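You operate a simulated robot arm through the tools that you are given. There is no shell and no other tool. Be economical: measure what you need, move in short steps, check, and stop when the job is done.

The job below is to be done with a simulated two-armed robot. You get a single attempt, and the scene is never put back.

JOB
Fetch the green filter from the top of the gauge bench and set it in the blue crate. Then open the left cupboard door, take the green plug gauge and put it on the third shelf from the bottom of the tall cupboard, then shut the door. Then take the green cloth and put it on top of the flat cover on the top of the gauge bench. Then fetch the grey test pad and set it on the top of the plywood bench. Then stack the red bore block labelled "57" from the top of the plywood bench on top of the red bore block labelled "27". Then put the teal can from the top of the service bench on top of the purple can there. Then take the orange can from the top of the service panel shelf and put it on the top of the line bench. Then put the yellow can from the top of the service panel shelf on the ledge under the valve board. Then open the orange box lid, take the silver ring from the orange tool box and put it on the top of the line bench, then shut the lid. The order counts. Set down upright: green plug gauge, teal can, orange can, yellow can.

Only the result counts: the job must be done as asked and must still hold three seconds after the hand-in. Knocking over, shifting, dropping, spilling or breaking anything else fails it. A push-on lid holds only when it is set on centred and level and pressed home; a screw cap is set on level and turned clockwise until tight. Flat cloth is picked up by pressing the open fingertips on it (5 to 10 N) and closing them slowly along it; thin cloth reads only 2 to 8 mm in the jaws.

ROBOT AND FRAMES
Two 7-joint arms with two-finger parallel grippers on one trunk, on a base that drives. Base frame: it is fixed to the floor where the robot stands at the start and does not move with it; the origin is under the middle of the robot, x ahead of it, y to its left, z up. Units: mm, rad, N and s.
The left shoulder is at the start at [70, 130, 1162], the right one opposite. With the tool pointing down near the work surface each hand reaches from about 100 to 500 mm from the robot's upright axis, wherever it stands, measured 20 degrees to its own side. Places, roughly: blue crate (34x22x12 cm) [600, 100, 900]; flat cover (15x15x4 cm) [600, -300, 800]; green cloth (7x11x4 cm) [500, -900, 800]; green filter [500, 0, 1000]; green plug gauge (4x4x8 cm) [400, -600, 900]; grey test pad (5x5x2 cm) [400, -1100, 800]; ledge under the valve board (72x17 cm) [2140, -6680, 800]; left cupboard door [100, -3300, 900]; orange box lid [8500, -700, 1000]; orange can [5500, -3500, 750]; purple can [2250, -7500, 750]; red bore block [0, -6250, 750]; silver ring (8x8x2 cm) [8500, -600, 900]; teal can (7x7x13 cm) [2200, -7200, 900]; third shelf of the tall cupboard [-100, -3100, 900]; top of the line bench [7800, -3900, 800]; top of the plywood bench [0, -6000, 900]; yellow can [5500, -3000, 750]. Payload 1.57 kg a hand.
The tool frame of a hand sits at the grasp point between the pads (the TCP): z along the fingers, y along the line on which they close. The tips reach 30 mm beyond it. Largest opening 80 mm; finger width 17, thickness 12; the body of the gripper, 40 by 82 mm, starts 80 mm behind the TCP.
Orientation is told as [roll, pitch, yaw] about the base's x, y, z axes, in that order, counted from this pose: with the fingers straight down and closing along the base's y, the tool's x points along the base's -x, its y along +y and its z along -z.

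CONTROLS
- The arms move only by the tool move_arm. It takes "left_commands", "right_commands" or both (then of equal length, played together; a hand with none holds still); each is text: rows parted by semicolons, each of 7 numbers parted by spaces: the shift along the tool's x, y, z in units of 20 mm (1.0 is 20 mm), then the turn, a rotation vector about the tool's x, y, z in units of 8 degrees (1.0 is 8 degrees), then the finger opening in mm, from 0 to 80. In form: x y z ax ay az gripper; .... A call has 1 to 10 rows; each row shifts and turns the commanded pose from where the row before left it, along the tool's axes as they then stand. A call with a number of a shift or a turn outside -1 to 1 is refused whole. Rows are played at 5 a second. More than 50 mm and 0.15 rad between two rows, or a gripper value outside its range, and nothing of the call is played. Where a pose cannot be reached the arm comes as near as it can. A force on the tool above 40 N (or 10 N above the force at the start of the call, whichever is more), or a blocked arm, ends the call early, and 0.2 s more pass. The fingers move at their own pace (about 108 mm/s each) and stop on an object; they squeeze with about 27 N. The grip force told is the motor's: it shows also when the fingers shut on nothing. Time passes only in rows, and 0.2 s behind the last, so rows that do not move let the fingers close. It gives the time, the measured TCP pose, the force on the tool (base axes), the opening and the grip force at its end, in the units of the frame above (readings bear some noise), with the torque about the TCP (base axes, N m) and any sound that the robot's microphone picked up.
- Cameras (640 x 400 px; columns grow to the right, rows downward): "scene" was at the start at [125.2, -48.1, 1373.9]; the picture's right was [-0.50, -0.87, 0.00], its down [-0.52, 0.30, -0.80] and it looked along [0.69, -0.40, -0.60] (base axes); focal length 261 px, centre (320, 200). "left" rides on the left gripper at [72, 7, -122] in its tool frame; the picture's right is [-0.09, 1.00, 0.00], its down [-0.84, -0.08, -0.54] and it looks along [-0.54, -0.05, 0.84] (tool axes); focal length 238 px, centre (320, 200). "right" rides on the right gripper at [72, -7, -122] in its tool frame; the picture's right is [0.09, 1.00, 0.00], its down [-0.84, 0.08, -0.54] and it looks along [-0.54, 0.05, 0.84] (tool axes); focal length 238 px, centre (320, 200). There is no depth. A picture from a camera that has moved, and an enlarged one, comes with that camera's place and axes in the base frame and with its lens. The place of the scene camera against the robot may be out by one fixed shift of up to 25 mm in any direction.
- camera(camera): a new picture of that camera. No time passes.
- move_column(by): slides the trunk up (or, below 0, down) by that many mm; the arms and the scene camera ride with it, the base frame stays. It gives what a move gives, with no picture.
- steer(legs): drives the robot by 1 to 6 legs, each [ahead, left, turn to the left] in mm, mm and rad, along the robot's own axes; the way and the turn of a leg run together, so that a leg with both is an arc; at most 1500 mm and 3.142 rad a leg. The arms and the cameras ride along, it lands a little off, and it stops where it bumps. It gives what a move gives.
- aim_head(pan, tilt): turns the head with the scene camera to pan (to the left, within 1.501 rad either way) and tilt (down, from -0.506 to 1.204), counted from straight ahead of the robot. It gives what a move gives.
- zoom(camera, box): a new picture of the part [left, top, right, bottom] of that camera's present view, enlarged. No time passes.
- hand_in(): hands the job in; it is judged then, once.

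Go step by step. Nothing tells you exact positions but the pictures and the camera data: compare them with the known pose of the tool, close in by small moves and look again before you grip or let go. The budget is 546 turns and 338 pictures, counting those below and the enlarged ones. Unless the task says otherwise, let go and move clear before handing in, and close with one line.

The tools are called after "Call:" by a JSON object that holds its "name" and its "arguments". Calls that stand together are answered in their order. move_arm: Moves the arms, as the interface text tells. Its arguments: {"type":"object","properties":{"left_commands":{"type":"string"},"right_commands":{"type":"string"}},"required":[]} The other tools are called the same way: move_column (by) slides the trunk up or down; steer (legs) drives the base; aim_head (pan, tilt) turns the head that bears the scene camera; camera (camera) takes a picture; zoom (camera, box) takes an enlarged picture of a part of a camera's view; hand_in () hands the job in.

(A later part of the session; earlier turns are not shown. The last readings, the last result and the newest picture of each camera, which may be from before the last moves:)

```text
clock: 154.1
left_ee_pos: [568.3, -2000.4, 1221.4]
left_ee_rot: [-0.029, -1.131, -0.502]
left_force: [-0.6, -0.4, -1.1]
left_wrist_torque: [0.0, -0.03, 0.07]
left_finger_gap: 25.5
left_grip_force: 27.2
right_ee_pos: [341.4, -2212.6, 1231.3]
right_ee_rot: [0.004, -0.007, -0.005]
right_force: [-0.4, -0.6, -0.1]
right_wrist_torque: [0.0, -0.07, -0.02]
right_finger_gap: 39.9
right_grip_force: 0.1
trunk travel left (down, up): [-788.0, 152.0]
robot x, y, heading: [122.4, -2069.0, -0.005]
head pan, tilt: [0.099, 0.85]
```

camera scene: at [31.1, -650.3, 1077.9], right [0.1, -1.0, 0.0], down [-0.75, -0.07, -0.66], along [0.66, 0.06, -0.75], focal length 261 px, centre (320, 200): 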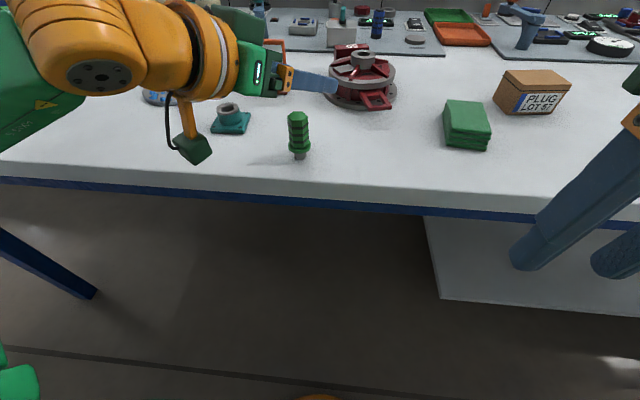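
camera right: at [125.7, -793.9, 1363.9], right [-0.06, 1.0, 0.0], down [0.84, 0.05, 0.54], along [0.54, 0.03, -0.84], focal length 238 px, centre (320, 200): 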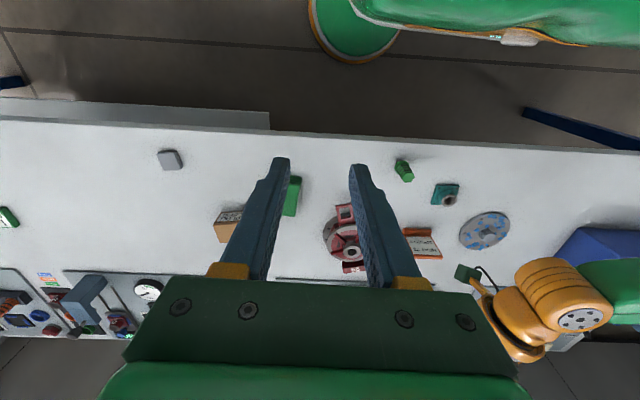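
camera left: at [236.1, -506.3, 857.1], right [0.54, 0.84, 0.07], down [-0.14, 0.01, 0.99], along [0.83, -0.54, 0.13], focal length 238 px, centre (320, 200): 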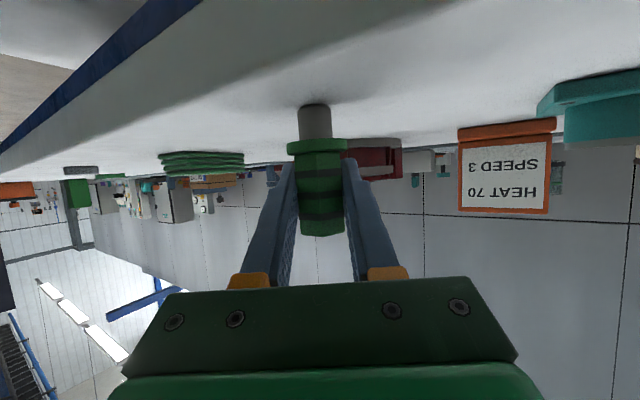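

Call:
{"name": "steer", "arguments": {"legs": [[4, -260, 0.008]]}}

Call:
{"name": "steer", "arguments": {"legs": [[2, -240, 0.003]]}}

```text
clock: 155.9
left_ee_pos: [578.9, -2253.7, 1217.6]
left_ee_rot: [-0.045, -1.129, -0.48]
left_force: [0.0, -0.1, -0.7]
left_wrist_torque: [-0.02, -0.01, 0.01]
left_finger_gap: 25.6
left_grip_force: 27.3
right_ee_pos: [353.5, -2466.5, 1230.6]
right_ee_rot: [0.001, -0.003, 0.004]
right_force: [-0.2, 0.2, -0.7]
right_wrist_torque: [-0.04, 0.02, 0.02]
right_finger_gap: 40.2
right_grip_force: 0.0
trunk travel left (down, up): [-788.0, 152.0]
robot x, y, heading: [131.0, -2332.4, 0.002]
head pan, tilt: [0.099, 0.85]
```

```text
clock: 157.7
left_ee_pos: [581.8, -2493.2, 1219.1]
left_ee_rot: [-0.044, -1.127, -0.474]
left_force: [-0.3, -0.6, -1.0]
left_wrist_torque: [0.01, -0.01, -0.04]
left_finger_gap: 25.5
left_grip_force: 27.2
right_ee_pos: [357.9, -2707.4, 1230.3]
right_ee_rot: [-0.001, -0.002, 0.01]
right_force: [0.3, 0.3, -0.1]
right_wrist_torque: [-0.03, 0.0, 0.0]
right_finger_gap: 40.3
right_grip_force: 0.1
trunk travel left (down, up): [-788.0, 152.0]
robot x, y, heading: [130.3, -2572.0, 0.016]
head pan, tilt: [0.099, 0.85]
```

Through. Now I go out, turn to face the open cupboard and look at the shelves.

Call:
{"name": "steer", "arguments": {"legs": [[800, 0, 0], [0, 0, 3.125], [0, 560, 0]]}}

Call:
{"name": "aim_head", "arguments": {"pan": 0, "tilt": 0.35}}

Call:
{"name": "camera", "arguments": {"camera": "scene"}}

```text
clock: 172.2
left_ee_pos: [498.5, -3217.2, 1218.8]
left_ee_rot: [-0.035, -1.126, 2.694]
left_force: [0.8, 0.5, -0.7]
left_wrist_torque: [-0.01, -0.03, 0.01]
left_finger_gap: 25.6
left_grip_force: 26.8
right_ee_pos: [714.9, -2994.8, 1229.8]
right_ee_rot: [0.004, -0.003, -3.1]
right_force: [-0.6, 0.3, -0.3]
right_wrist_torque: [0.0, -0.01, 0.0]
right_finger_gap: 39.9
right_grip_force: 0.0
trunk travel left (down, up): [-788.0, 152.0]
robot x, y, heading: [945.8, -3127.1, -3.098]
head pan, tilt: [0.099, 0.85]
```

```text
clock: 173.2
left_ee_pos: [496.6, -3217.2, 1219.1]
left_ee_rot: [-0.039, -1.126, 2.697]
left_force: [0.9, -0.3, -1.4]
left_wrist_torque: [0.0, 0.01, -0.01]
left_finger_gap: 25.2
left_grip_force: 26.9
right_ee_pos: [714.7, -2996.2, 1229.3]
right_ee_rot: [0.0, 0.0, -3.099]
right_force: [0.3, 0.9, 0.3]
right_wrist_torque: [0.0, 0.01, -0.02]
right_finger_gap: 39.9
right_grip_force: 0.1
trunk travel left (down, up): [-788.0, 152.0]
robot x, y, heading: [944.1, -3129.1, -3.104]
head pan, tilt: [0.0, 0.351]
```

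```text
285 pictures are left
camera scene: at [802.0, -3139.0, 1388.5], right [-0.04, 1.0, 0.0], down [0.34, 0.02, -0.94], along [-0.94, -0.04, -0.34], focal length 261 px, centre (320, 200)
```

scene: 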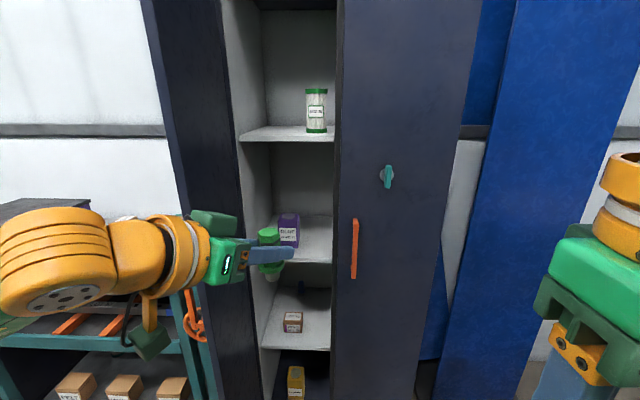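

The third shelf from the bottom is at z ≈ 911 (shelves at about 145, 529, 911 and 1300), with a purple box at its back left. My left elbow sticks out too far for the open door, so I'll straighten the hand and extend the arm forward here, then check the elbow.

Call:
{"name": "move_arm", "arguments": {"left_commands": "-0.2 0 0.4 -0.79 0 -0.376 20; -0.2 0 0.4 -0.79 0 -0.376 20; -0.2 0 0.4 -0.79 0 -0.376 20; -0.2 0 0.4 -0.79 0 -0.376 20; -0.43 0 0.9 0 0 0 20; -0.43 0 0.9 0 0 0 20; -0.43 0 0.9 0 0 0 20; -0.43 0 0.9 0 0 0 20; -0.43 0 0.9 0 0 0 20; -0.43 0 0.9 0 0 0 20"}}

Call:
{"name": "camera", "arguments": {"camera": "scene"}}

```text
clock: 175.3
left_ee_pos: [342.7, -3205.9, 1219.2]
left_ee_rot: [-0.029, -1.116, -3.108]
left_force: [-0.2, 0.1, -1.5]
left_wrist_torque: [0.01, -0.03, 0.05]
left_finger_gap: 25.6
left_grip_force: 26.9
right_ee_pos: [713.5, -2994.6, 1230.9]
right_ee_rot: [0.0, -0.001, -3.101]
right_force: [0.0, -1.4, -0.2]
right_wrist_torque: [0.02, -0.05, -0.04]
right_finger_gap: 40.0
right_grip_force: 0.0
trunk travel left (down, up): [-788.0, 152.0]
robot x, y, heading: [947.6, -3128.0, -3.1]
head pan, tilt: [0.0, 0.351]
```

```text
284 pictures are left
camera scene: at [800.9, -3137.9, 1388.5], right [-0.04, 1.0, 0.0], down [0.34, 0.01, -0.94], along [-0.94, -0.04, -0.34], focal length 261 px, centre (320, 200)
```

scene: 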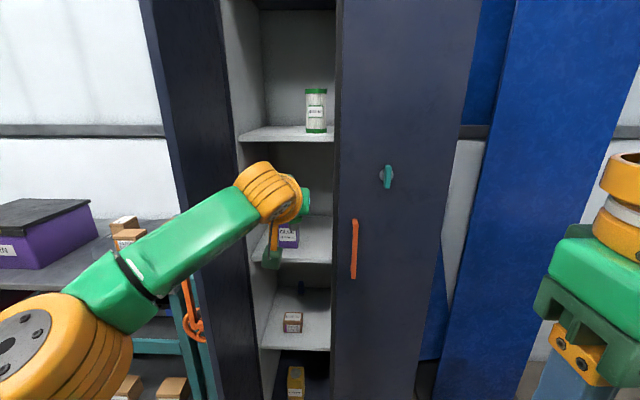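

Better: the elbow is now 300 mm to the left. I'll extend a bit more and lower the trunk so that the gauge travels above the third shelf.

Call:
{"name": "move_arm", "arguments": {"left_commands": "-0.43 0 0.9 0 0 0 20; -0.43 0 0.9 0 0 0 20; -0.43 0 0.9 0 0 0 20; -0.43 0 0.9 0 0 0 20"}}

Call:
{"name": "move_column", "arguments": {"by": -215}}

Call:
{"name": "camera", "arguments": {"camera": "scene"}}

Call:
{"name": "camera", "arguments": {"camera": "left"}}

```text
clock: 176.3
left_ee_pos: [314.8, -3210.5, 1208.0]
left_ee_rot: [-0.033, -1.117, -3.104]
left_force: [0.2, 0.8, -0.2]
left_wrist_torque: [0.0, 0.0, 0.03]
left_finger_gap: 25.5
left_grip_force: 27.3
left hand out of reach, approached as far as the arm can: row 2, 3, 4
right_ee_pos: [715.3, -2996.2, 1229.2]
right_ee_rot: [0.002, -0.001, -3.101]
right_force: [0.7, -0.5, 0.2]
right_wrist_torque: [-0.01, -0.02, 0.04]
right_finger_gap: 40.3
right_grip_force: 0.0
trunk travel left (down, up): [-788.0, 152.0]
robot x, y, heading: [945.7, -3128.1, -3.093]
head pan, tilt: [0.0, 0.351]
```

```text
clock: 178.6
left_ee_pos: [313.8, -3212.2, 991.9]
left_ee_rot: [-0.034, -1.117, -3.102]
left_force: [-0.4, 0.4, -0.7]
left_wrist_torque: [0.04, 0.04, -0.01]
left_finger_gap: 25.4
left_grip_force: 26.6
right_ee_pos: [714.9, -2994.8, 1015.8]
right_ee_rot: [0.002, -0.001, -3.101]
right_force: [0.7, 0.2, 0.2]
right_wrist_torque: [-0.02, -0.02, 0.03]
right_finger_gap: 39.9
right_grip_force: 0.0
trunk travel left (down, up): [-573.0, 367.0]
robot x, y, heading: [944.5, -3125.9, -3.103]
head pan, tilt: [0.0, 0.351]
```

```text
283 pictures are left
camera scene: at [801.9, -3138.7, 1173.6], right [-0.04, 1.0, 0.0], down [0.34, 0.01, -0.94], along [-0.94, -0.04, -0.34], focal length 261 px, centre (320, 200)
```

scene: 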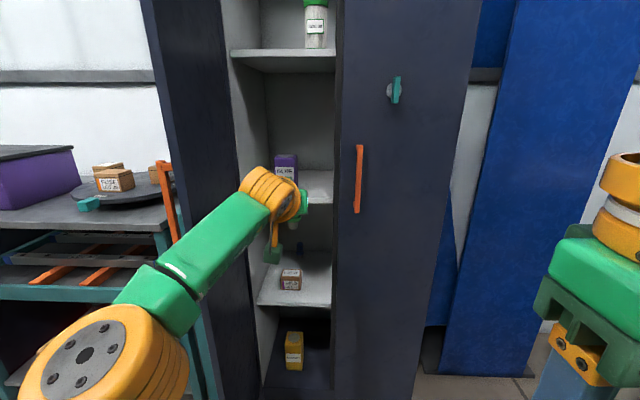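

```text
282 pictures are left
camera left: at [455.1, -3216.6, 982.6], right [-0.03, -1.0, 0.07], down [0.12, 0.06, 0.99], along [-0.99, 0.04, 0.12], focal length 238 px, centre (320, 200)
```

left: 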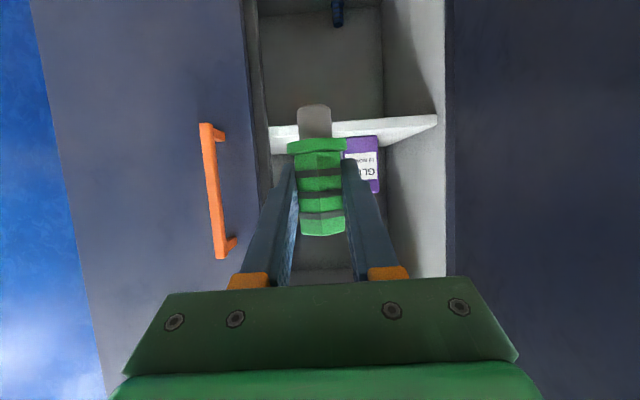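

The shelf's top is at about 908 and the gauge hangs 30 mm above that. Turning the robot about 13° to the left will swing the elbow clear of the door, so I'll do that and then drive in.

Call:
{"name": "steer", "arguments": {"legs": [[0, 0, 0.222]]}}

```text
clock: 179.8
left_ee_pos: [348.4, -3348.8, 992.8]
left_ee_rot: [-0.035, -1.117, -2.884]
left_force: [-0.6, 0.3, -1.3]
left_wrist_torque: [-0.03, -0.01, -0.01]
left_finger_gap: 25.4
left_grip_force: 27.2
right_ee_pos: [691.7, -3049.3, 1014.7]
right_ee_rot: [0.001, 0.0, -2.879]
right_force: [-0.5, -0.3, -0.6]
right_wrist_torque: [-0.04, 0.02, 0.01]
right_finger_gap: 39.6
right_grip_force: 0.0
trunk travel left (down, up): [-573.0, 367.0]
robot x, y, heading: [947.4, -3130.1, -2.872]
head pan, tilt: [0.0, 0.351]
```

Call:
{"name": "steer", "arguments": {"legs": [[-41, -150, 0], [222, -61, 0]]}}

Call:
{"name": "camera", "arguments": {"camera": "left"}}

Call:
{"name": "camera", "arguments": {"camera": "scene"}}

```text
clock: 182.6
left_ee_pos: [122.4, -3193.2, 992.9]
left_ee_rot: [-0.032, -1.119, -2.882]
left_force: [0.4, 0.1, -1.1]
left_wrist_torque: [0.01, 0.0, -0.05]
left_finger_gap: 25.7
left_grip_force: 26.9
right_ee_pos: [466.8, -2893.2, 1015.8]
right_ee_rot: [0.003, -0.002, -2.88]
right_force: [0.0, -0.1, 0.0]
right_wrist_torque: [0.01, 0.03, 0.04]
right_finger_gap: 40.1
right_grip_force: 0.1
trunk travel left (down, up): [-573.0, 367.0]
robot x, y, heading: [720.1, -2973.5, -2.88]
head pan, tilt: [0.0, 0.351]
```

```text
281 pictures are left
camera left: at [260.8, -3166.1, 982.8], right [0.19, -0.98, 0.07], down [0.1, 0.09, 0.99], along [-0.98, -0.18, 0.12], focal length 238 px, centre (320, 200)
```

left: 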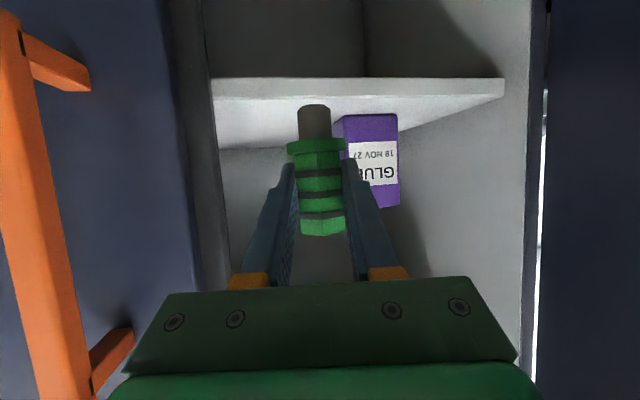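

```text
280 pictures are left
camera scene: at [580.9, -3014.4, 1173.6], right [-0.26, 0.97, 0.0], down [0.33, 0.09, -0.94], along [-0.91, -0.24, -0.34], focal length 261 px, centre (320, 200)
```

scene: 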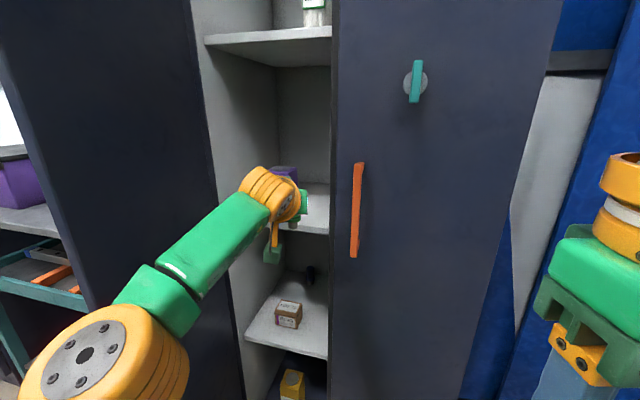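

The way in is clear: the gauge is 20 mm above the shelf and well right of the purple box. I'll drive in the last 108 mm.

Call:
{"name": "steer", "arguments": {"legs": [[104, -28, 0]]}}

Call:
{"name": "camera", "arguments": {"camera": "left"}}

```text
clock: 183.7
left_ee_pos: [13.2, -3193.8, 992.8]
left_ee_rot: [-0.032, -1.119, -2.884]
left_force: [0.8, 0.1, -1.2]
left_wrist_torque: [0.03, 0.0, -0.01]
left_finger_gap: 25.4
left_grip_force: 26.9
right_ee_pos: [358.6, -2893.6, 1014.3]
right_ee_rot: [0.001, -0.001, -2.88]
right_force: [-0.2, 0.1, 0.2]
right_wrist_torque: [0.0, -0.01, 0.01]
right_finger_gap: 39.9
right_grip_force: 0.0
trunk travel left (down, up): [-573.0, 367.0]
robot x, y, heading: [614.7, -2973.3, -2.876]
head pan, tilt: [0.0, 0.351]
```

```text
279 pictures are left
camera left: at [152.6, -3166.1, 982.9], right [0.19, -0.98, 0.07], down [0.1, 0.09, 0.99], along [-0.98, -0.18, 0.12], focal length 238 px, centre (320, 200)
```

left: 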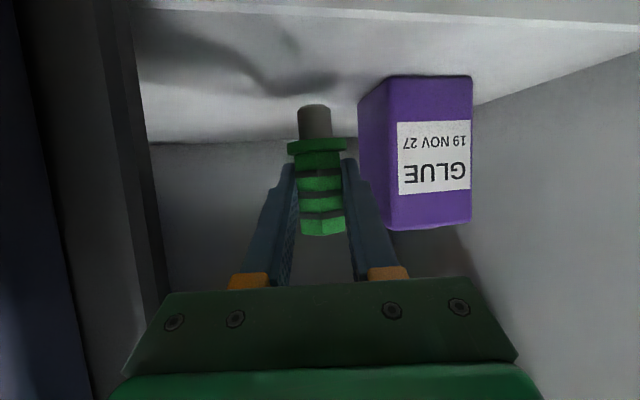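

The gauge is over the shelf, beside the glue box with room to open slightly. I'll lower it in small steps until it touches.

Call:
{"name": "move_column", "arguments": {"by": -14}}

Call:
{"name": "move_column", "arguments": {"by": -5}}

Call:
{"name": "camera", "arguments": {"camera": "left"}}

```text
clock: 184.4
left_ee_pos: [14.3, -3193.6, 979.2]
left_ee_rot: [-0.034, -1.117, -2.883]
left_force: [0.3, 0.0, -1.5]
left_wrist_torque: [-0.02, -0.01, 0.02]
left_finger_gap: 25.6
left_grip_force: 27.8
right_ee_pos: [358.1, -2892.8, 1000.7]
right_ee_rot: [0.001, -0.001, -2.88]
right_force: [0.7, -0.3, -0.5]
right_wrist_torque: [0.0, -0.04, -0.01]
right_finger_gap: 40.1
right_grip_force: 0.0
trunk travel left (down, up): [-559.0, 381.0]
robot x, y, heading: [614.1, -2978.4, -2.877]
head pan, tilt: [0.0, 0.351]
```

```text
clock: 184.9
left_ee_pos: [13.5, -3192.9, 973.4]
left_ee_rot: [-0.034, -1.117, -2.884]
left_force: [-0.3, 0.2, -0.6]
left_wrist_torque: [0.05, 0.01, -0.01]
left_finger_gap: 25.5
left_grip_force: 26.8
right_ee_pos: [356.8, -2893.0, 995.7]
right_ee_rot: [0.0, -0.003, -2.879]
right_force: [-0.5, -0.1, 0.5]
right_wrist_torque: [-0.01, -0.01, -0.02]
right_finger_gap: 40.0
right_grip_force: 0.1
trunk travel left (down, up): [-554.0, 386.0]
robot x, y, heading: [610.2, -2971.3, -2.876]
head pan, tilt: [0.0, 0.351]
```

```text
278 pictures are left
camera left: at [151.9, -3166.1, 963.5], right [0.19, -0.98, 0.07], down [0.1, 0.09, 0.99], along [-0.98, -0.18, 0.12], focal length 238 px, centre (320, 200)
```

left: 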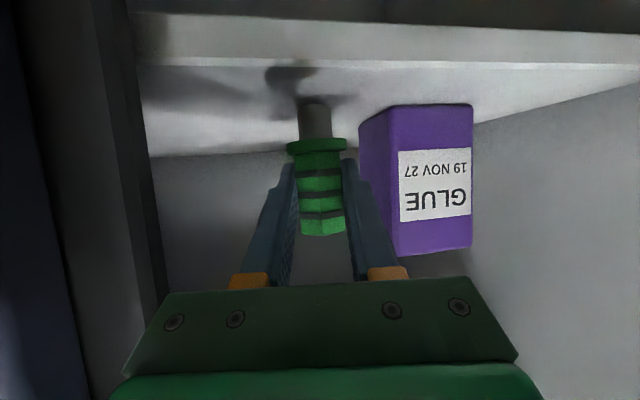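

The shelf front is really near x = 38, so the gauge should go a bit deeper and to the right. I'll shift 25 mm in and 13 mm right.

Call:
{"name": "steer", "arguments": {"legs": [[21, -19, 0]]}}

Call:
{"name": "camera", "arguments": {"camera": "left"}}

```text
clock: 185.7
left_ee_pos: [-10.4, -3181.0, 974.2]
left_ee_rot: [-0.036, -1.119, -2.881]
left_force: [-0.1, 0.7, -0.5]
left_wrist_torque: [-0.01, 0.01, 0.04]
left_finger_gap: 25.3
left_grip_force: 27.2
right_ee_pos: [333.2, -2881.1, 996.1]
right_ee_rot: [0.0, -0.003, -2.879]
right_force: [0.6, -0.3, -0.3]
right_wrist_torque: [0.0, -0.03, -0.01]
right_finger_gap: 40.1
right_grip_force: 0.1
trunk travel left (down, up): [-554.0, 386.0]
robot x, y, heading: [589.1, -2953.8, -2.877]
head pan, tilt: [0.0, 0.351]
```

```text
277 pictures are left
camera left: at [128.8, -3153.9, 964.2], right [0.19, -0.98, 0.07], down [0.11, 0.09, 0.99], along [-0.98, -0.18, 0.12], focal length 238 px, centre (320, 200)
```

left: 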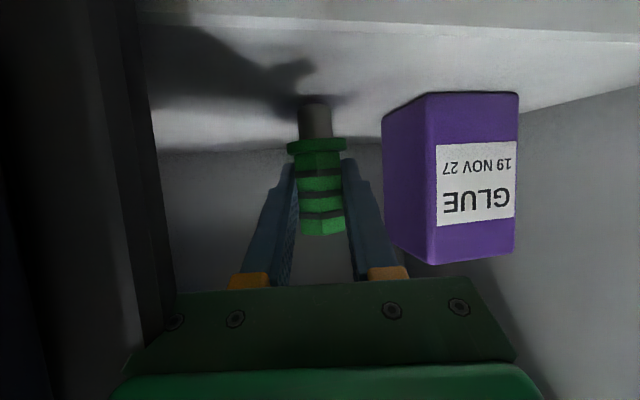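

Good spacing. I'll lower in fine steps to contact.

Call:
{"name": "move_column", "arguments": {"by": -4}}

Call:
{"name": "move_column", "arguments": {"by": -3}}

Call:
{"name": "move_column", "arguments": {"by": -2}}

```text
clock: 186.3
left_ee_pos: [-11.0, -3181.0, 970.5]
left_ee_rot: [-0.036, -1.117, -2.884]
left_force: [-0.2, -0.1, -0.5]
left_wrist_torque: [-0.01, 0.01, -0.02]
left_finger_gap: 25.4
left_grip_force: 27.1
right_ee_pos: [333.8, -2881.4, 991.5]
right_ee_rot: [0.004, -0.002, -2.879]
right_force: [0.2, 0.2, 0.5]
right_wrist_torque: [-0.02, -0.04, 0.0]
right_finger_gap: 39.8
right_grip_force: 0.1
trunk travel left (down, up): [-550.0, 390.0]
robot x, y, heading: [582.7, -2963.2, -2.878]
head pan, tilt: [0.0, 0.351]
```

```text
clock: 186.8
left_ee_pos: [-10.1, -3179.3, 969.3]
left_ee_rot: [-0.033, -1.12, -2.885]
left_force: [-2.6, -0.8, 7.9]
left_wrist_torque: [-0.11, 0.11, -0.04]
left_finger_gap: 25.7
left_grip_force: 27.2
right_ee_pos: [333.4, -2879.9, 989.1]
right_ee_rot: [0.001, -0.005, -2.88]
right_force: [-0.4, 0.5, 0.0]
right_wrist_torque: [-0.01, 0.02, -0.01]
right_finger_gap: 40.2
right_grip_force: 0.0
trunk travel left (down, up): [-547.0, 393.0]
robot x, y, heading: [587.1, -2956.5, -2.879]
head pan, tilt: [0.0, 0.351]
```

```text
clock: 187.3
left_ee_pos: [-8.4, -3179.5, 968.7]
left_ee_rot: [-0.033, -1.125, -2.884]
left_force: [-6.5, -1.2, 20.0]
left_wrist_torque: [-0.21, 0.38, 0.03]
left_finger_gap: 25.6
left_grip_force: 27.3
right_ee_pos: [336.5, -2879.8, 987.8]
right_ee_rot: [0.002, -0.005, -2.88]
right_force: [-0.2, -0.3, -0.6]
right_wrist_torque: [-0.01, -0.01, 0.0]
right_finger_gap: 39.9
right_grip_force: 0.0
trunk travel left (down, up): [-545.0, 395.0]
robot x, y, heading: [585.5, -2959.8, -2.884]
head pan, tilt: [0.0, 0.351]
```

It's in firm contact. I'll relax 2 mm and open the fingers partly.

Call:
{"name": "move_column", "arguments": {"by": 2}}

Call:
{"name": "move_arm", "arguments": {"left_commands": "0 0 0 0 0 0 32; 0 0 0 0 0 0 45; 0 0 0 0 0 0 50; 0 0 0 0 0 0 50"}}

Call:
{"name": "camera", "arguments": {"camera": "left"}}

```text
clock: 187.8
left_ee_pos: [-8.1, -3179.0, 968.9]
left_ee_rot: [-0.035, -1.122, -2.884]
left_force: [-2.2, -1.3, 12.4]
left_wrist_torque: [-0.09, 0.16, 0.01]
left_finger_gap: 25.6
left_grip_force: 26.6
right_ee_pos: [334.7, -2880.5, 990.1]
right_ee_rot: [0.002, -0.005, -2.88]
right_force: [0.6, 0.1, -0.9]
right_wrist_torque: [0.0, 0.01, -0.01]
right_finger_gap: 40.1
right_grip_force: 0.0
trunk travel left (down, up): [-547.0, 393.0]
robot x, y, heading: [585.1, -2958.2, -2.877]
head pan, tilt: [0.0, 0.351]
```

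```text
clock: 188.8
left_ee_pos: [-12.1, -3179.6, 966.4]
left_ee_rot: [-0.033, -1.116, -2.883]
left_force: [0.4, -0.7, -0.2]
left_wrist_torque: [0.02, -0.01, 0.01]
left_finger_gap: 50.2
left_grip_force: 0.0
right_ee_pos: [333.3, -2880.2, 990.3]
right_ee_rot: [0.0, -0.002, -2.881]
right_force: [-0.3, -0.7, 0.9]
right_wrist_torque: [-0.03, -0.02, -0.02]
right_finger_gap: 39.9
right_grip_force: 0.1
trunk travel left (down, up): [-547.0, 393.0]
robot x, y, heading: [586.3, -2959.3, -2.876]
head pan, tilt: [0.0, 0.351]
```

```text
276 pictures are left
camera left: at [127.7, -3153.1, 956.8], right [0.19, -0.98, 0.07], down [0.1, 0.09, 0.99], along [-0.98, -0.18, 0.12], focal length 238 px, centre (320, 200)
```

left: 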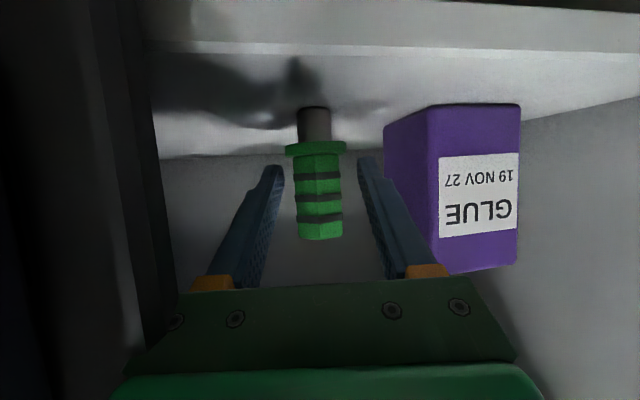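

The gauge stands upright on the third shelf. I'll back straight out.

Call:
{"name": "steer", "arguments": {"legs": [[-80, 0, 0]]}}

Call:
{"name": "steer", "arguments": {"legs": [[-350, 0, 0]]}}

Call:
{"name": "aim_head", "arguments": {"pan": 0.15, "tilt": 0.35}}

Call:
{"name": "camera", "arguments": {"camera": "scene"}}

```text
clock: 189.9
left_ee_pos: [66.8, -3158.4, 966.0]
left_ee_rot: [-0.032, -1.117, -2.883]
left_force: [-0.3, -1.1, -0.1]
left_wrist_torque: [0.03, -0.02, 0.04]
left_finger_gap: 50.0
left_grip_force: 0.1
right_ee_pos: [411.8, -2859.4, 989.6]
right_ee_rot: [0.003, -0.001, -2.879]
right_force: [-0.4, 0.1, 0.1]
right_wrist_torque: [0.02, -0.03, 0.01]
right_finger_gap: 39.8
right_grip_force: 0.1
trunk travel left (down, up): [-547.0, 393.0]
robot x, y, heading: [662.9, -2941.2, -2.882]
head pan, tilt: [0.0, 0.351]
```

```text
clock: 192.1
left_ee_pos: [394.4, -3065.6, 966.8]
left_ee_rot: [-0.033, -1.116, -2.895]
left_force: [0.0, 0.0, 0.5]
left_wrist_torque: [0.0, 0.02, -0.02]
left_finger_gap: 50.0
left_grip_force: 0.1
right_ee_pos: [742.5, -2770.0, 990.2]
right_ee_rot: [0.004, -0.001, -2.893]
right_force: [0.3, 0.3, -0.5]
right_wrist_torque: [-0.01, 0.05, 0.04]
right_finger_gap: 40.1
right_grip_force: 0.1
trunk travel left (down, up): [-547.0, 393.0]
robot x, y, heading: [995.2, -2850.0, -2.891]
head pan, tilt: [0.0, 0.351]
```

```text
clock: 192.8
left_ee_pos: [393.9, -3064.7, 966.7]
left_ee_rot: [-0.032, -1.117, -2.896]
left_force: [0.3, 0.7, -0.2]
left_wrist_torque: [0.01, 0.0, 0.05]
left_finger_gap: 50.1
left_grip_force: 0.0
right_ee_pos: [742.0, -2770.7, 989.0]
right_ee_rot: [0.003, -0.003, -2.893]
right_force: [-0.7, -0.9, -1.0]
right_wrist_torque: [0.01, 0.02, 0.0]
right_finger_gap: 39.7
right_grip_force: 0.0
trunk travel left (down, up): [-547.0, 393.0]
robot x, y, heading: [993.3, -2852.5, -2.889]
head pan, tilt: [0.15, 0.351]
```

```text
275 pictures are left
camera scene: at [860.2, -2905.2, 1147.6], right [-0.39, 0.92, 0.0], down [0.32, 0.13, -0.94], along [-0.86, -0.37, -0.34], focal length 261 px, centre (320, 200)
```

scene: 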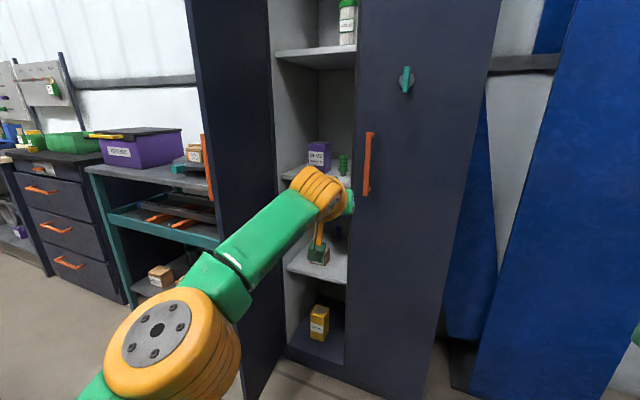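

The gauge is standing beside the glue box. Now to shut the door: I'll close the fingers, raise the hand above handle height, and go round to the door's outer face.

Call:
{"name": "move_arm", "arguments": {"left_commands": "0 0 0 0 0 0 0; 0 0 0 0 0 0 0; 0 0 0 0 0 0 0"}}

Call:
{"name": "move_column", "arguments": {"by": 200}}

Call:
{"name": "steer", "arguments": {"legs": [[-150, 0, -0.25], [0, 620, 0]]}}

Call:
{"name": "camera", "arguments": {"camera": "scene"}}

```text
clock: 193.6
left_ee_pos: [393.5, -3064.9, 966.4]
left_ee_rot: [-0.033, -1.117, -2.895]
left_force: [0.0, -0.9, 0.0]
left_wrist_torque: [0.0, -0.02, -0.03]
left_finger_gap: 0.1
left_grip_force: 21.2
right_ee_pos: [742.1, -2770.4, 989.2]
right_ee_rot: [0.001, -0.002, -2.892]
right_force: [-0.8, -0.1, 0.1]
right_wrist_torque: [-0.01, 0.01, 0.0]
right_finger_gap: 39.9
right_grip_force: 0.0
trunk travel left (down, up): [-547.0, 393.0]
robot x, y, heading: [994.5, -2850.4, -2.893]
head pan, tilt: [0.15, 0.351]
```

```text
clock: 195.8
left_ee_pos: [394.3, -3064.0, 1166.3]
left_ee_rot: [-0.032, -1.116, -2.896]
left_force: [-0.3, 1.0, -0.1]
left_wrist_torque: [0.0, -0.01, 0.04]
left_finger_gap: 0.0
left_grip_force: 21.2
right_ee_pos: [741.6, -2769.5, 1190.6]
right_ee_rot: [0.002, -0.001, -2.893]
right_force: [-0.4, 0.1, -0.2]
right_wrist_torque: [0.02, 0.01, -0.01]
right_finger_gap: 39.7
right_grip_force: 0.1
trunk travel left (down, up): [-747.0, 193.0]
robot x, y, heading: [996.7, -2855.9, -2.889]
head pan, tilt: [0.15, 0.351]
```

```text
clock: 200.2
left_ee_pos: [527.6, -3530.6, 1167.3]
left_ee_rot: [-0.031, -1.115, -3.099]
left_force: [1.0, 0.3, -0.2]
left_wrist_torque: [0.02, -0.01, 0.02]
left_finger_gap: 0.0
left_grip_force: 20.7
right_ee_pos: [927.4, -3312.2, 1189.4]
right_ee_rot: [0.003, -0.002, -3.094]
right_force: [0.1, 0.4, -0.2]
right_wrist_torque: [-0.01, -0.01, 0.01]
right_finger_gap: 40.0
right_grip_force: 0.0
trunk travel left (down, up): [-747.0, 193.0]
robot x, y, heading: [1163.0, -3444.3, -3.096]
head pan, tilt: [0.15, 0.351]
```

```text
274 pictures are left
camera scene: at [1016.5, -3467.6, 1347.6], right [-0.2, 0.98, 0.0], down [0.34, 0.07, -0.94], along [-0.92, -0.19, -0.34], focal length 261 px, centre (320, 200)
```

scene: 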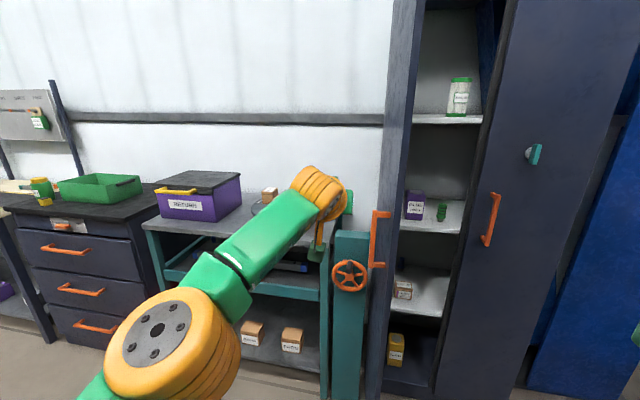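

The hand is on the outer side of the door, above the handle. I'll go in beside it and sweep it shut along its arc.

Call:
{"name": "steer", "arguments": {"legs": [[195, -9, 0], [1, -131, 0], [21, -91, 0], [47, -82, 0]]}}

Call:
{"name": "camera", "arguments": {"camera": "scene"}}

```text
clock: 204.1
left_ee_pos: [249.2, -3237.5, 1168.5]
left_ee_rot: [-0.042, -1.12, -3.088]
left_force: [1.2, -1.3, 0.2]
left_wrist_torque: [0.0, -0.03, -0.01]
left_finger_gap: 0.0
left_grip_force: 21.4
right_ee_pos: [648.6, -3016.9, 1189.9]
right_ee_rot: [-0.002, -0.003, -3.093]
right_force: [0.4, -0.3, -0.5]
right_wrist_torque: [0.02, 0.02, 0.03]
right_finger_gap: 40.0
right_grip_force: 0.1
trunk travel left (down, up): [-747.0, 193.0]
robot x, y, heading: [880.4, -3148.5, -3.088]
head pan, tilt: [0.15, 0.351]
```

```text
273 pictures are left
camera scene: at [738.8, -3174.1, 1347.9], right [-0.2, 0.98, 0.0], down [0.33, 0.07, -0.94], along [-0.92, -0.19, -0.34], focal length 261 px, centre (320, 200)
```

scene: 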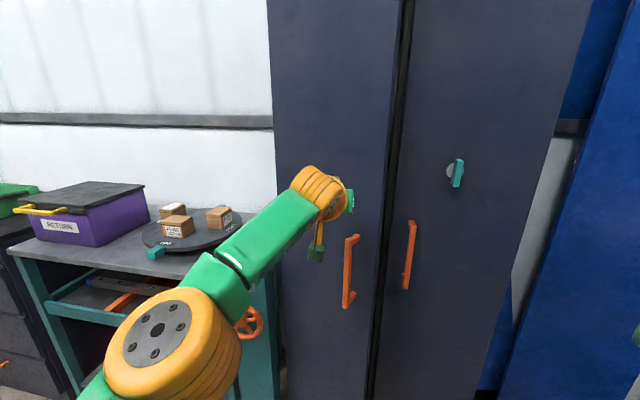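

Nearly shut. Now I'll push it straight home.

Call:
{"name": "steer", "arguments": {"legs": [[90, -25, 0], [44, 0, 0]]}}

Call:
{"name": "camera", "arguments": {"camera": "scene"}}

```text
clock: 205.8
left_ee_pos: [124.3, -3215.4, 1172.5]
left_ee_rot: [-0.038, -1.118, -3.087]
left_force: [15.8, -0.7, 3.3]
left_wrist_torque: [0.05, 0.03, 0.06]
left_finger_gap: 0.3
left_grip_force: 20.6
right_ee_pos: [522.2, -2996.6, 1190.5]
right_ee_rot: [0.002, -0.009, -3.088]
right_force: [-0.1, 0.4, 0.1]
right_wrist_torque: [0.02, -0.01, 0.01]
right_finger_gap: 40.1
right_grip_force: 0.1
trunk travel left (down, up): [-747.0, 193.0]
robot x, y, heading: [744.0, -3124.7, -3.083]
head pan, tilt: [0.15, 0.351]
stopped in leg 2: the force on the tool passed its limit at 143 N (the readings are from after the stop); the commanded pose is now the measured one
```

```text
272 pictures are left
camera scene: at [613.7, -3152.3, 1348.8], right [-0.2, 0.98, 0.0], down [0.33, 0.07, -0.94], along [-0.92, -0.19, -0.34], focal length 261 px, centre (320, 200)
```

scene: 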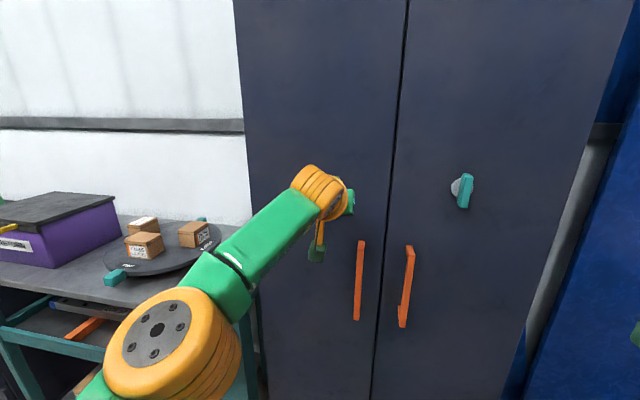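

The door is shut. I'll back away, fold the left hand back to pointing down, and return to the bench for the cloth.

Call:
{"name": "steer", "arguments": {"legs": [[-450, 0, 0]]}}

Call:
{"name": "move_arm", "arguments": {"left_commands": "0.44 0 -0.9 0 1 0 60; 0.56 0 -0.83 0 1 0 60; 0.67 0 -0.74 0 1 0 60; 0.77 0 -0.64 0 1 0 60; 0.85 0 -0.53 0 1 0 60; 0.91 0 -0.41 0 1 0 60; 0.96 0 -0.27 0 1 0 60; 0.99 0 -0.14 0 1 0 60"}}

Call:
{"name": "camera", "arguments": {"camera": "scene"}}

Call:
{"name": "steer", "arguments": {"legs": [[0, 0, 3.083]]}}

```text
clock: 208.5
left_ee_pos: [548.2, -3194.6, 1165.3]
left_ee_rot: [-0.034, -1.108, -3.083]
left_force: [-0.6, 0.2, 0.5]
left_wrist_torque: [0.0, 0.01, -0.03]
left_finger_gap: 0.1
left_grip_force: 21.2
right_ee_pos: [943.4, -2971.0, 1188.5]
right_ee_rot: [0.004, 0.002, -3.081]
right_force: [-0.1, 0.1, 1.4]
right_wrist_torque: [0.01, 0.03, -0.02]
right_finger_gap: 39.9
right_grip_force: 0.0
trunk travel left (down, up): [-747.0, 193.0]
robot x, y, heading: [1177.3, -3099.5, -3.082]
head pan, tilt: [0.15, 0.351]
```

```text
clock: 210.3
left_ee_pos: [760.0, -3207.0, 1108.7]
left_ee_rot: [-0.014, 0.0, -3.115]
left_force: [-0.1, 0.4, -0.4]
left_wrist_torque: [-0.06, -0.01, 0.0]
left_finger_gap: 60.0
left_grip_force: 0.0
left hand out of reach, approached as far as the arm can: row 1, 2, 3, 4, 5, 6, 7, 8
right_ee_pos: [944.2, -2970.7, 1188.4]
right_ee_rot: [0.001, 0.001, -3.081]
right_force: [-0.5, 0.2, -0.7]
right_wrist_torque: [0.0, -0.01, 0.0]
right_finger_gap: 40.0
right_grip_force: 0.1
trunk travel left (down, up): [-747.0, 193.0]
robot x, y, heading: [1174.1, -3101.8, -3.077]
head pan, tilt: [0.15, 0.351]
```

```text
271 pictures are left
camera scene: at [1035.9, -3126.5, 1347.5], right [-0.21, 0.98, 0.0], down [0.34, 0.07, -0.94], along [-0.92, -0.2, -0.34], focal length 261 px, centre (320, 200)
```

scene: 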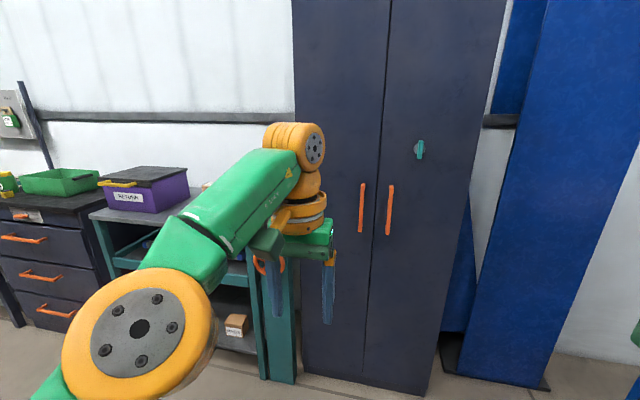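

```text
clock: 218.1
left_ee_pos: [1595.2, -2982.9, 1108.0]
left_ee_rot: [-0.014, -0.002, 0.045]
left_force: [0.0, -0.3, 0.3]
left_wrist_torque: [-0.01, -0.01, 0.0]
left_finger_gap: 60.2
left_grip_force: 0.1
right_ee_pos: [1412.7, -3223.2, 1190.4]
right_ee_rot: [0.002, -0.002, 0.078]
right_force: [0.2, 0.5, -0.3]
right_wrist_torque: [0.0, -0.01, 0.03]
right_finger_gap: 40.2
right_grip_force: 0.1
trunk travel left (down, up): [-747.0, 193.0]
robot x, y, heading: [1178.8, -3101.8, 0.08]
head pan, tilt: [0.15, 0.351]
```

Call:
{"name": "steer", "arguments": {"legs": [[0, 0, -0.08], [0, 530, 0], [-900, 0, 0]]}}

```text
clock: 226.1
left_ee_pos: [700.8, -2483.8, 1109.8]
left_ee_rot: [-0.015, -0.003, -0.06]
left_force: [1.0, 0.8, 0.2]
left_wrist_torque: [-0.04, -0.04, -0.01]
left_finger_gap: 60.0
left_grip_force: 0.1
right_ee_pos: [497.9, -2703.8, 1188.7]
right_ee_rot: [0.002, -0.001, -0.025]
right_force: [-0.5, -0.2, -0.5]
right_wrist_torque: [0.02, -0.01, -0.01]
right_finger_gap: 40.1
right_grip_force: 0.1
trunk travel left (down, up): [-747.0, 193.0]
robot x, y, heading: [279.0, -2554.0, -0.018]
head pan, tilt: [0.15, 0.351]
stopped in leg 3: the robot was blocked; the commanded pose is now the measured one
```

Blocked at x = 279 with no force on the hands. I'll look around to find the obstacle.

Call:
{"name": "aim_head", "arguments": {"pan": -1.5, "tilt": 0.8}}

Call:
{"name": "camera", "arguments": {"camera": "scene"}}

Call:
{"name": "camera", "arguments": {"camera": "right"}}

Call:
{"name": "camera", "arguments": {"camera": "left"}}

```text
clock: 227.8
left_ee_pos: [702.5, -2484.4, 1109.1]
left_ee_rot: [-0.015, -0.002, -0.06]
left_force: [-0.1, 0.6, 0.1]
left_wrist_torque: [0.01, -0.01, 0.0]
left_finger_gap: 60.0
left_grip_force: 0.0
right_ee_pos: [499.3, -2704.2, 1187.9]
right_ee_rot: [0.002, 0.0, -0.025]
right_force: [0.2, 0.1, -0.8]
right_wrist_torque: [0.0, 0.0, 0.04]
right_finger_gap: 39.9
right_grip_force: 0.0
trunk travel left (down, up): [-747.0, 193.0]
robot x, y, heading: [274.7, -2557.6, -0.021]
head pan, tilt: [-1.499, 0.799]
```

```text
270 pictures are left
camera scene: at [330.1, -2643.6, 1308.0], right [-1.0, -0.05, 0.0], down [-0.04, 0.72, -0.7], along [0.04, -0.7, -0.72], focal length 261 px, centre (320, 200)
```

scene: 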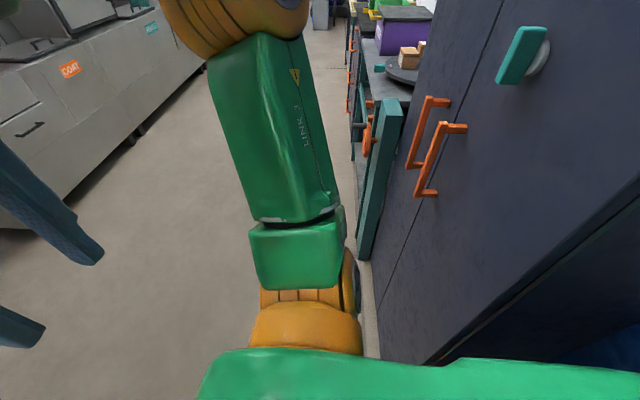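

```text
269 pictures are left
camera right: at [426.2, -2710.1, 1309.6], right [-0.07, 1.0, 0.0], down [0.84, 0.06, 0.54], along [0.54, 0.04, -0.84], focal length 238 px, centre (320, 200)
```

right: 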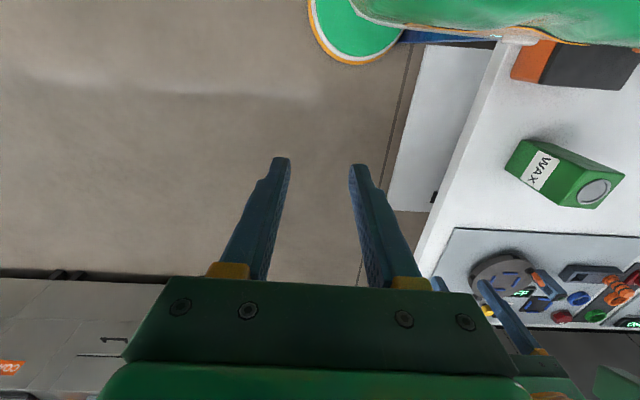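

```text
268 pictures are left
camera left: at [630.4, -2470.7, 1231.3], right [0.15, 0.99, -0.01], down [0.83, -0.12, 0.55], along [0.54, -0.09, -0.84], focal length 238 px, centre (320, 200)
```

left: 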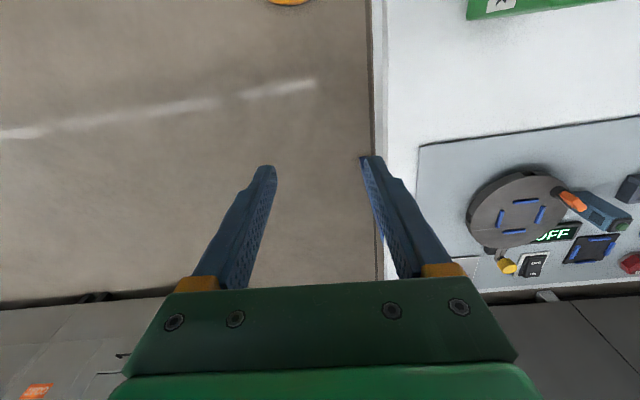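

Call:
{"name": "steer", "arguments": {"legs": [[0, -25, 0.021], [-60, 0, 0]]}}

```text
clock: 229.2
left_ee_pos: [647.4, -2500.2, 1105.1]
left_ee_rot: [-0.015, 0.002, -0.04]
left_force: [-0.7, 0.0, 0.0]
left_wrist_torque: [-0.01, 0.02, 0.01]
left_finger_gap: 59.6
left_grip_force: 0.2
right_ee_pos: [446.4, -2722.8, 1189.0]
right_ee_rot: [0.002, 0.003, -0.004]
right_force: [1.0, -0.1, 0.3]
right_wrist_torque: [0.01, 0.06, -0.01]
right_finger_gap: 39.9
right_grip_force: 0.1
trunk travel left (down, up): [-747.0, 193.0]
robot x, y, heading: [217.2, -2584.2, 0.0]
head pan, tilt: [-1.499, 0.799]
```

Clear now; the base had grazed the bench's lower shelf end. Continuing to the passing line.

Call:
{"name": "steer", "arguments": {"legs": [[-90, 0, 0]]}}

Call:
{"name": "move_column", "arguments": {"by": 53}}

```text
clock: 230.3
left_ee_pos: [554.1, -2501.0, 1106.9]
left_ee_rot: [-0.014, 0.001, -0.037]
left_force: [-0.2, 0.8, -0.5]
left_wrist_torque: [-0.01, 0.03, 0.02]
left_finger_gap: 60.0
left_grip_force: 0.0
right_ee_pos: [355.3, -2725.6, 1187.4]
right_ee_rot: [0.001, 0.002, -0.004]
right_force: [0.1, -0.9, 0.1]
right_wrist_torque: [0.0, 0.03, 0.02]
right_finger_gap: 39.9
right_grip_force: 0.1
trunk travel left (down, up): [-747.0, 193.0]
robot x, y, heading: [127.9, -2581.2, 0.003]
head pan, tilt: [-1.499, 0.799]
```

```text
clock: 231.2
left_ee_pos: [550.2, -2500.3, 1161.3]
left_ee_rot: [-0.013, -0.005, -0.04]
left_force: [0.5, -0.3, 0.7]
left_wrist_torque: [0.01, 0.01, 0.01]
left_finger_gap: 59.8
left_grip_force: 0.1
right_ee_pos: [350.9, -2724.4, 1242.3]
right_ee_rot: [0.001, 0.0, -0.005]
right_force: [0.3, -0.2, -0.2]
right_wrist_torque: [0.03, 0.0, -0.01]
right_finger_gap: 40.1
right_grip_force: 0.1
trunk travel left (down, up): [-800.0, 140.0]
robot x, y, heading: [125.5, -2586.2, -0.0]
head pan, tilt: [-1.499, 0.799]
```

Call:
{"name": "steer", "arguments": {"legs": [[0, 430, 0]]}}

Call:
{"name": "steer", "arguments": {"legs": [[-30, 300, 0], [-20, 880, 0]]}}

Call:
{"name": "aim_head", "arguments": {"pan": 0.1, "tilt": 0.85}}

Call:
{"name": "camera", "arguments": {"camera": "scene"}}

Call:
{"name": "camera", "arguments": {"camera": "left"}}

```text
clock: 233.9
left_ee_pos: [551.8, -2062.4, 1161.6]
left_ee_rot: [-0.012, -0.002, -0.037]
left_force: [-0.2, 0.3, -0.1]
left_wrist_torque: [-0.01, -0.03, -0.02]
left_finger_gap: 60.0
left_grip_force: 0.0
right_ee_pos: [351.7, -2285.6, 1242.1]
right_ee_rot: [0.002, 0.001, -0.004]
right_force: [-0.8, -1.2, 0.1]
right_wrist_torque: [-0.01, 0.01, 0.02]
right_finger_gap: 40.1
right_grip_force: 0.1
trunk travel left (down, up): [-800.0, 140.0]
robot x, y, heading: [129.8, -2141.5, -0.002]
head pan, tilt: [-1.499, 0.799]
```

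```text
clock: 240.2
left_ee_pos: [511.0, -890.0, 1161.8]
left_ee_rot: [-0.014, -0.002, -0.057]
left_force: [1.2, 0.2, 0.4]
left_wrist_torque: [0.03, 0.01, 0.02]
left_finger_gap: 60.0
left_grip_force: 0.1
right_ee_pos: [307.2, -1110.2, 1242.3]
right_ee_rot: [0.004, -0.001, -0.021]
right_force: [-0.5, -0.2, 0.0]
right_wrist_torque: [0.04, 0.02, 0.0]
right_finger_gap: 39.8
right_grip_force: 0.1
trunk travel left (down, up): [-800.0, 140.0]
robot x, y, heading: [83.8, -960.9, -0.026]
head pan, tilt: [-1.499, 0.799]
```

```text
clock: 241.9
left_ee_pos: [510.0, -889.7, 1160.3]
left_ee_rot: [-0.013, 0.0, -0.056]
left_force: [0.7, 0.1, 0.1]
left_wrist_torque: [-0.02, 0.0, 0.04]
left_finger_gap: 59.4
left_grip_force: 0.2
right_ee_pos: [306.5, -1109.4, 1241.3]
right_ee_rot: [0.001, -0.001, -0.022]
right_force: [0.0, 0.5, 0.5]
right_wrist_torque: [0.01, 0.02, 0.04]
right_finger_gap: 40.0
right_grip_force: 0.0
trunk travel left (down, up): [-800.0, 140.0]
robot x, y, heading: [83.9, -962.2, -0.019]
head pan, tilt: [0.099, 0.85]
```

```text
267 pictures are left
camera scene: at [212.7, -962.2, 1356.9], right [0.08, -1.0, 0.0], down [-0.75, -0.06, -0.66], along [0.66, 0.05, -0.75], focal length 261 px, centre (320, 200)
```

scene: 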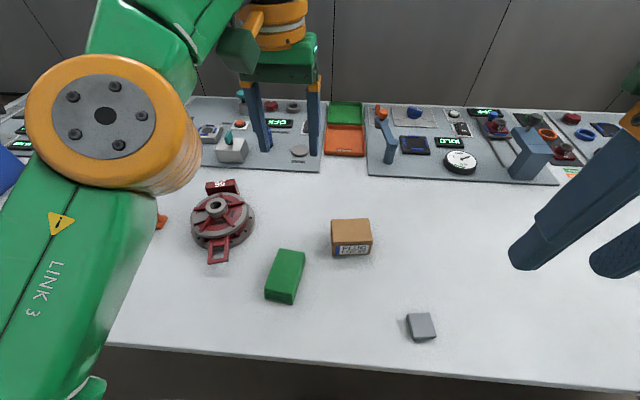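

```text
266 pictures are left
camera left: at [438.9, -875.5, 1284.2], right [0.15, 0.99, -0.01], down [0.83, -0.12, 0.55], along [0.54, -0.09, -0.84], focal length 238 px, centre (320, 200)
```

left: 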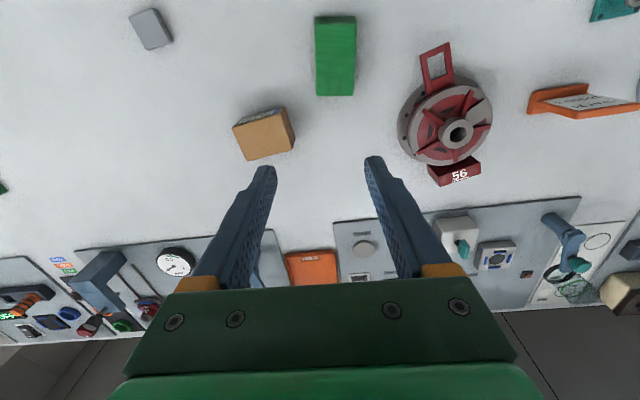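

The folded cloth is centred at about [460, -859], its long side turned -8.5° from x, and about 62 mm wide with its top near 858. I'll align the open left hand above it.

Call:
{"name": "steer", "arguments": {"legs": [[-49, 32, 0]]}}

Call:
{"name": "move_arm", "arguments": {"left_commands": "0 0 0 0 0 0.66 80; 0 0 0 0 0 0 80"}}

Call:
{"name": "move_column", "arguments": {"by": -220}}

Call:
{"name": "camera", "arguments": {"camera": "left"}}

```text
clock: 242.8
left_ee_pos: [471.5, -860.0, 1158.8]
left_ee_rot: [-0.011, 0.002, -0.056]
left_force: [1.0, 0.2, 0.0]
left_wrist_torque: [-0.01, 0.04, 0.03]
left_finger_gap: 59.8
left_grip_force: 0.1
right_ee_pos: [268.4, -1081.9, 1240.2]
right_ee_rot: [0.008, 0.005, -0.022]
right_force: [0.4, -0.8, 0.4]
right_wrist_torque: [0.08, 0.07, 0.01]
right_finger_gap: 39.8
right_grip_force: 0.0
trunk travel left (down, up): [-800.0, 140.0]
robot x, y, heading: [39.2, -930.5, -0.018]
head pan, tilt: [0.099, 0.85]
```

```text
clock: 243.4
left_ee_pos: [466.8, -856.5, 1160.5]
left_ee_rot: [-0.013, -0.001, -0.147]
left_force: [0.0, -0.7, 0.4]
left_wrist_torque: [0.0, 0.0, 0.02]
left_finger_gap: 80.2
left_grip_force: 0.0
right_ee_pos: [263.9, -1077.2, 1240.5]
right_ee_rot: [0.003, 0.001, -0.022]
right_force: [0.2, -0.4, -0.7]
right_wrist_torque: [0.01, 0.01, 0.0]
right_finger_gap: 40.3
right_grip_force: 0.0
trunk travel left (down, up): [-800.0, 140.0]
robot x, y, heading: [42.2, -928.0, -0.017]
head pan, tilt: [0.099, 0.85]
```

```text
clock: 245.8
left_ee_pos: [464.9, -855.3, 942.5]
left_ee_rot: [-0.015, -0.003, -0.148]
left_force: [-0.8, -0.1, -0.1]
left_wrist_torque: [-0.02, 0.02, -0.02]
left_finger_gap: 79.9
left_grip_force: 0.0
right_ee_pos: [262.1, -1076.0, 1022.4]
right_ee_rot: [0.002, 0.0, -0.022]
right_force: [-0.1, 0.2, -0.1]
right_wrist_torque: [0.02, 0.03, 0.01]
right_finger_gap: 39.9
right_grip_force: 0.0
trunk travel left (down, up): [-580.0, 360.0]
robot x, y, heading: [41.5, -933.3, -0.014]
head pan, tilt: [0.099, 0.85]
```

```text
265 pictures are left
camera left: at [394.0, -835.7, 1064.1], right [0.24, 0.97, -0.01], down [0.82, -0.19, 0.55], along [0.53, -0.14, -0.84], focal length 238 px, centre (320, 200)
```

left: 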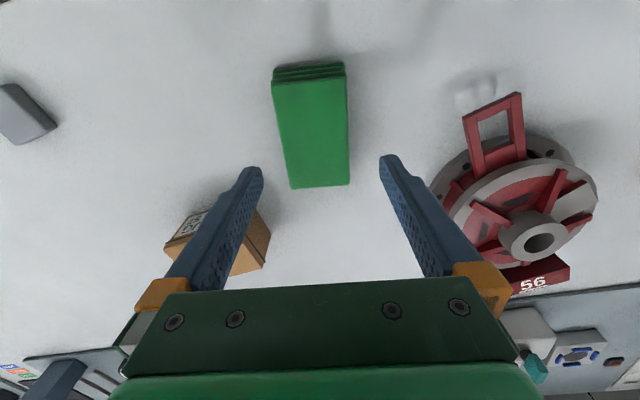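

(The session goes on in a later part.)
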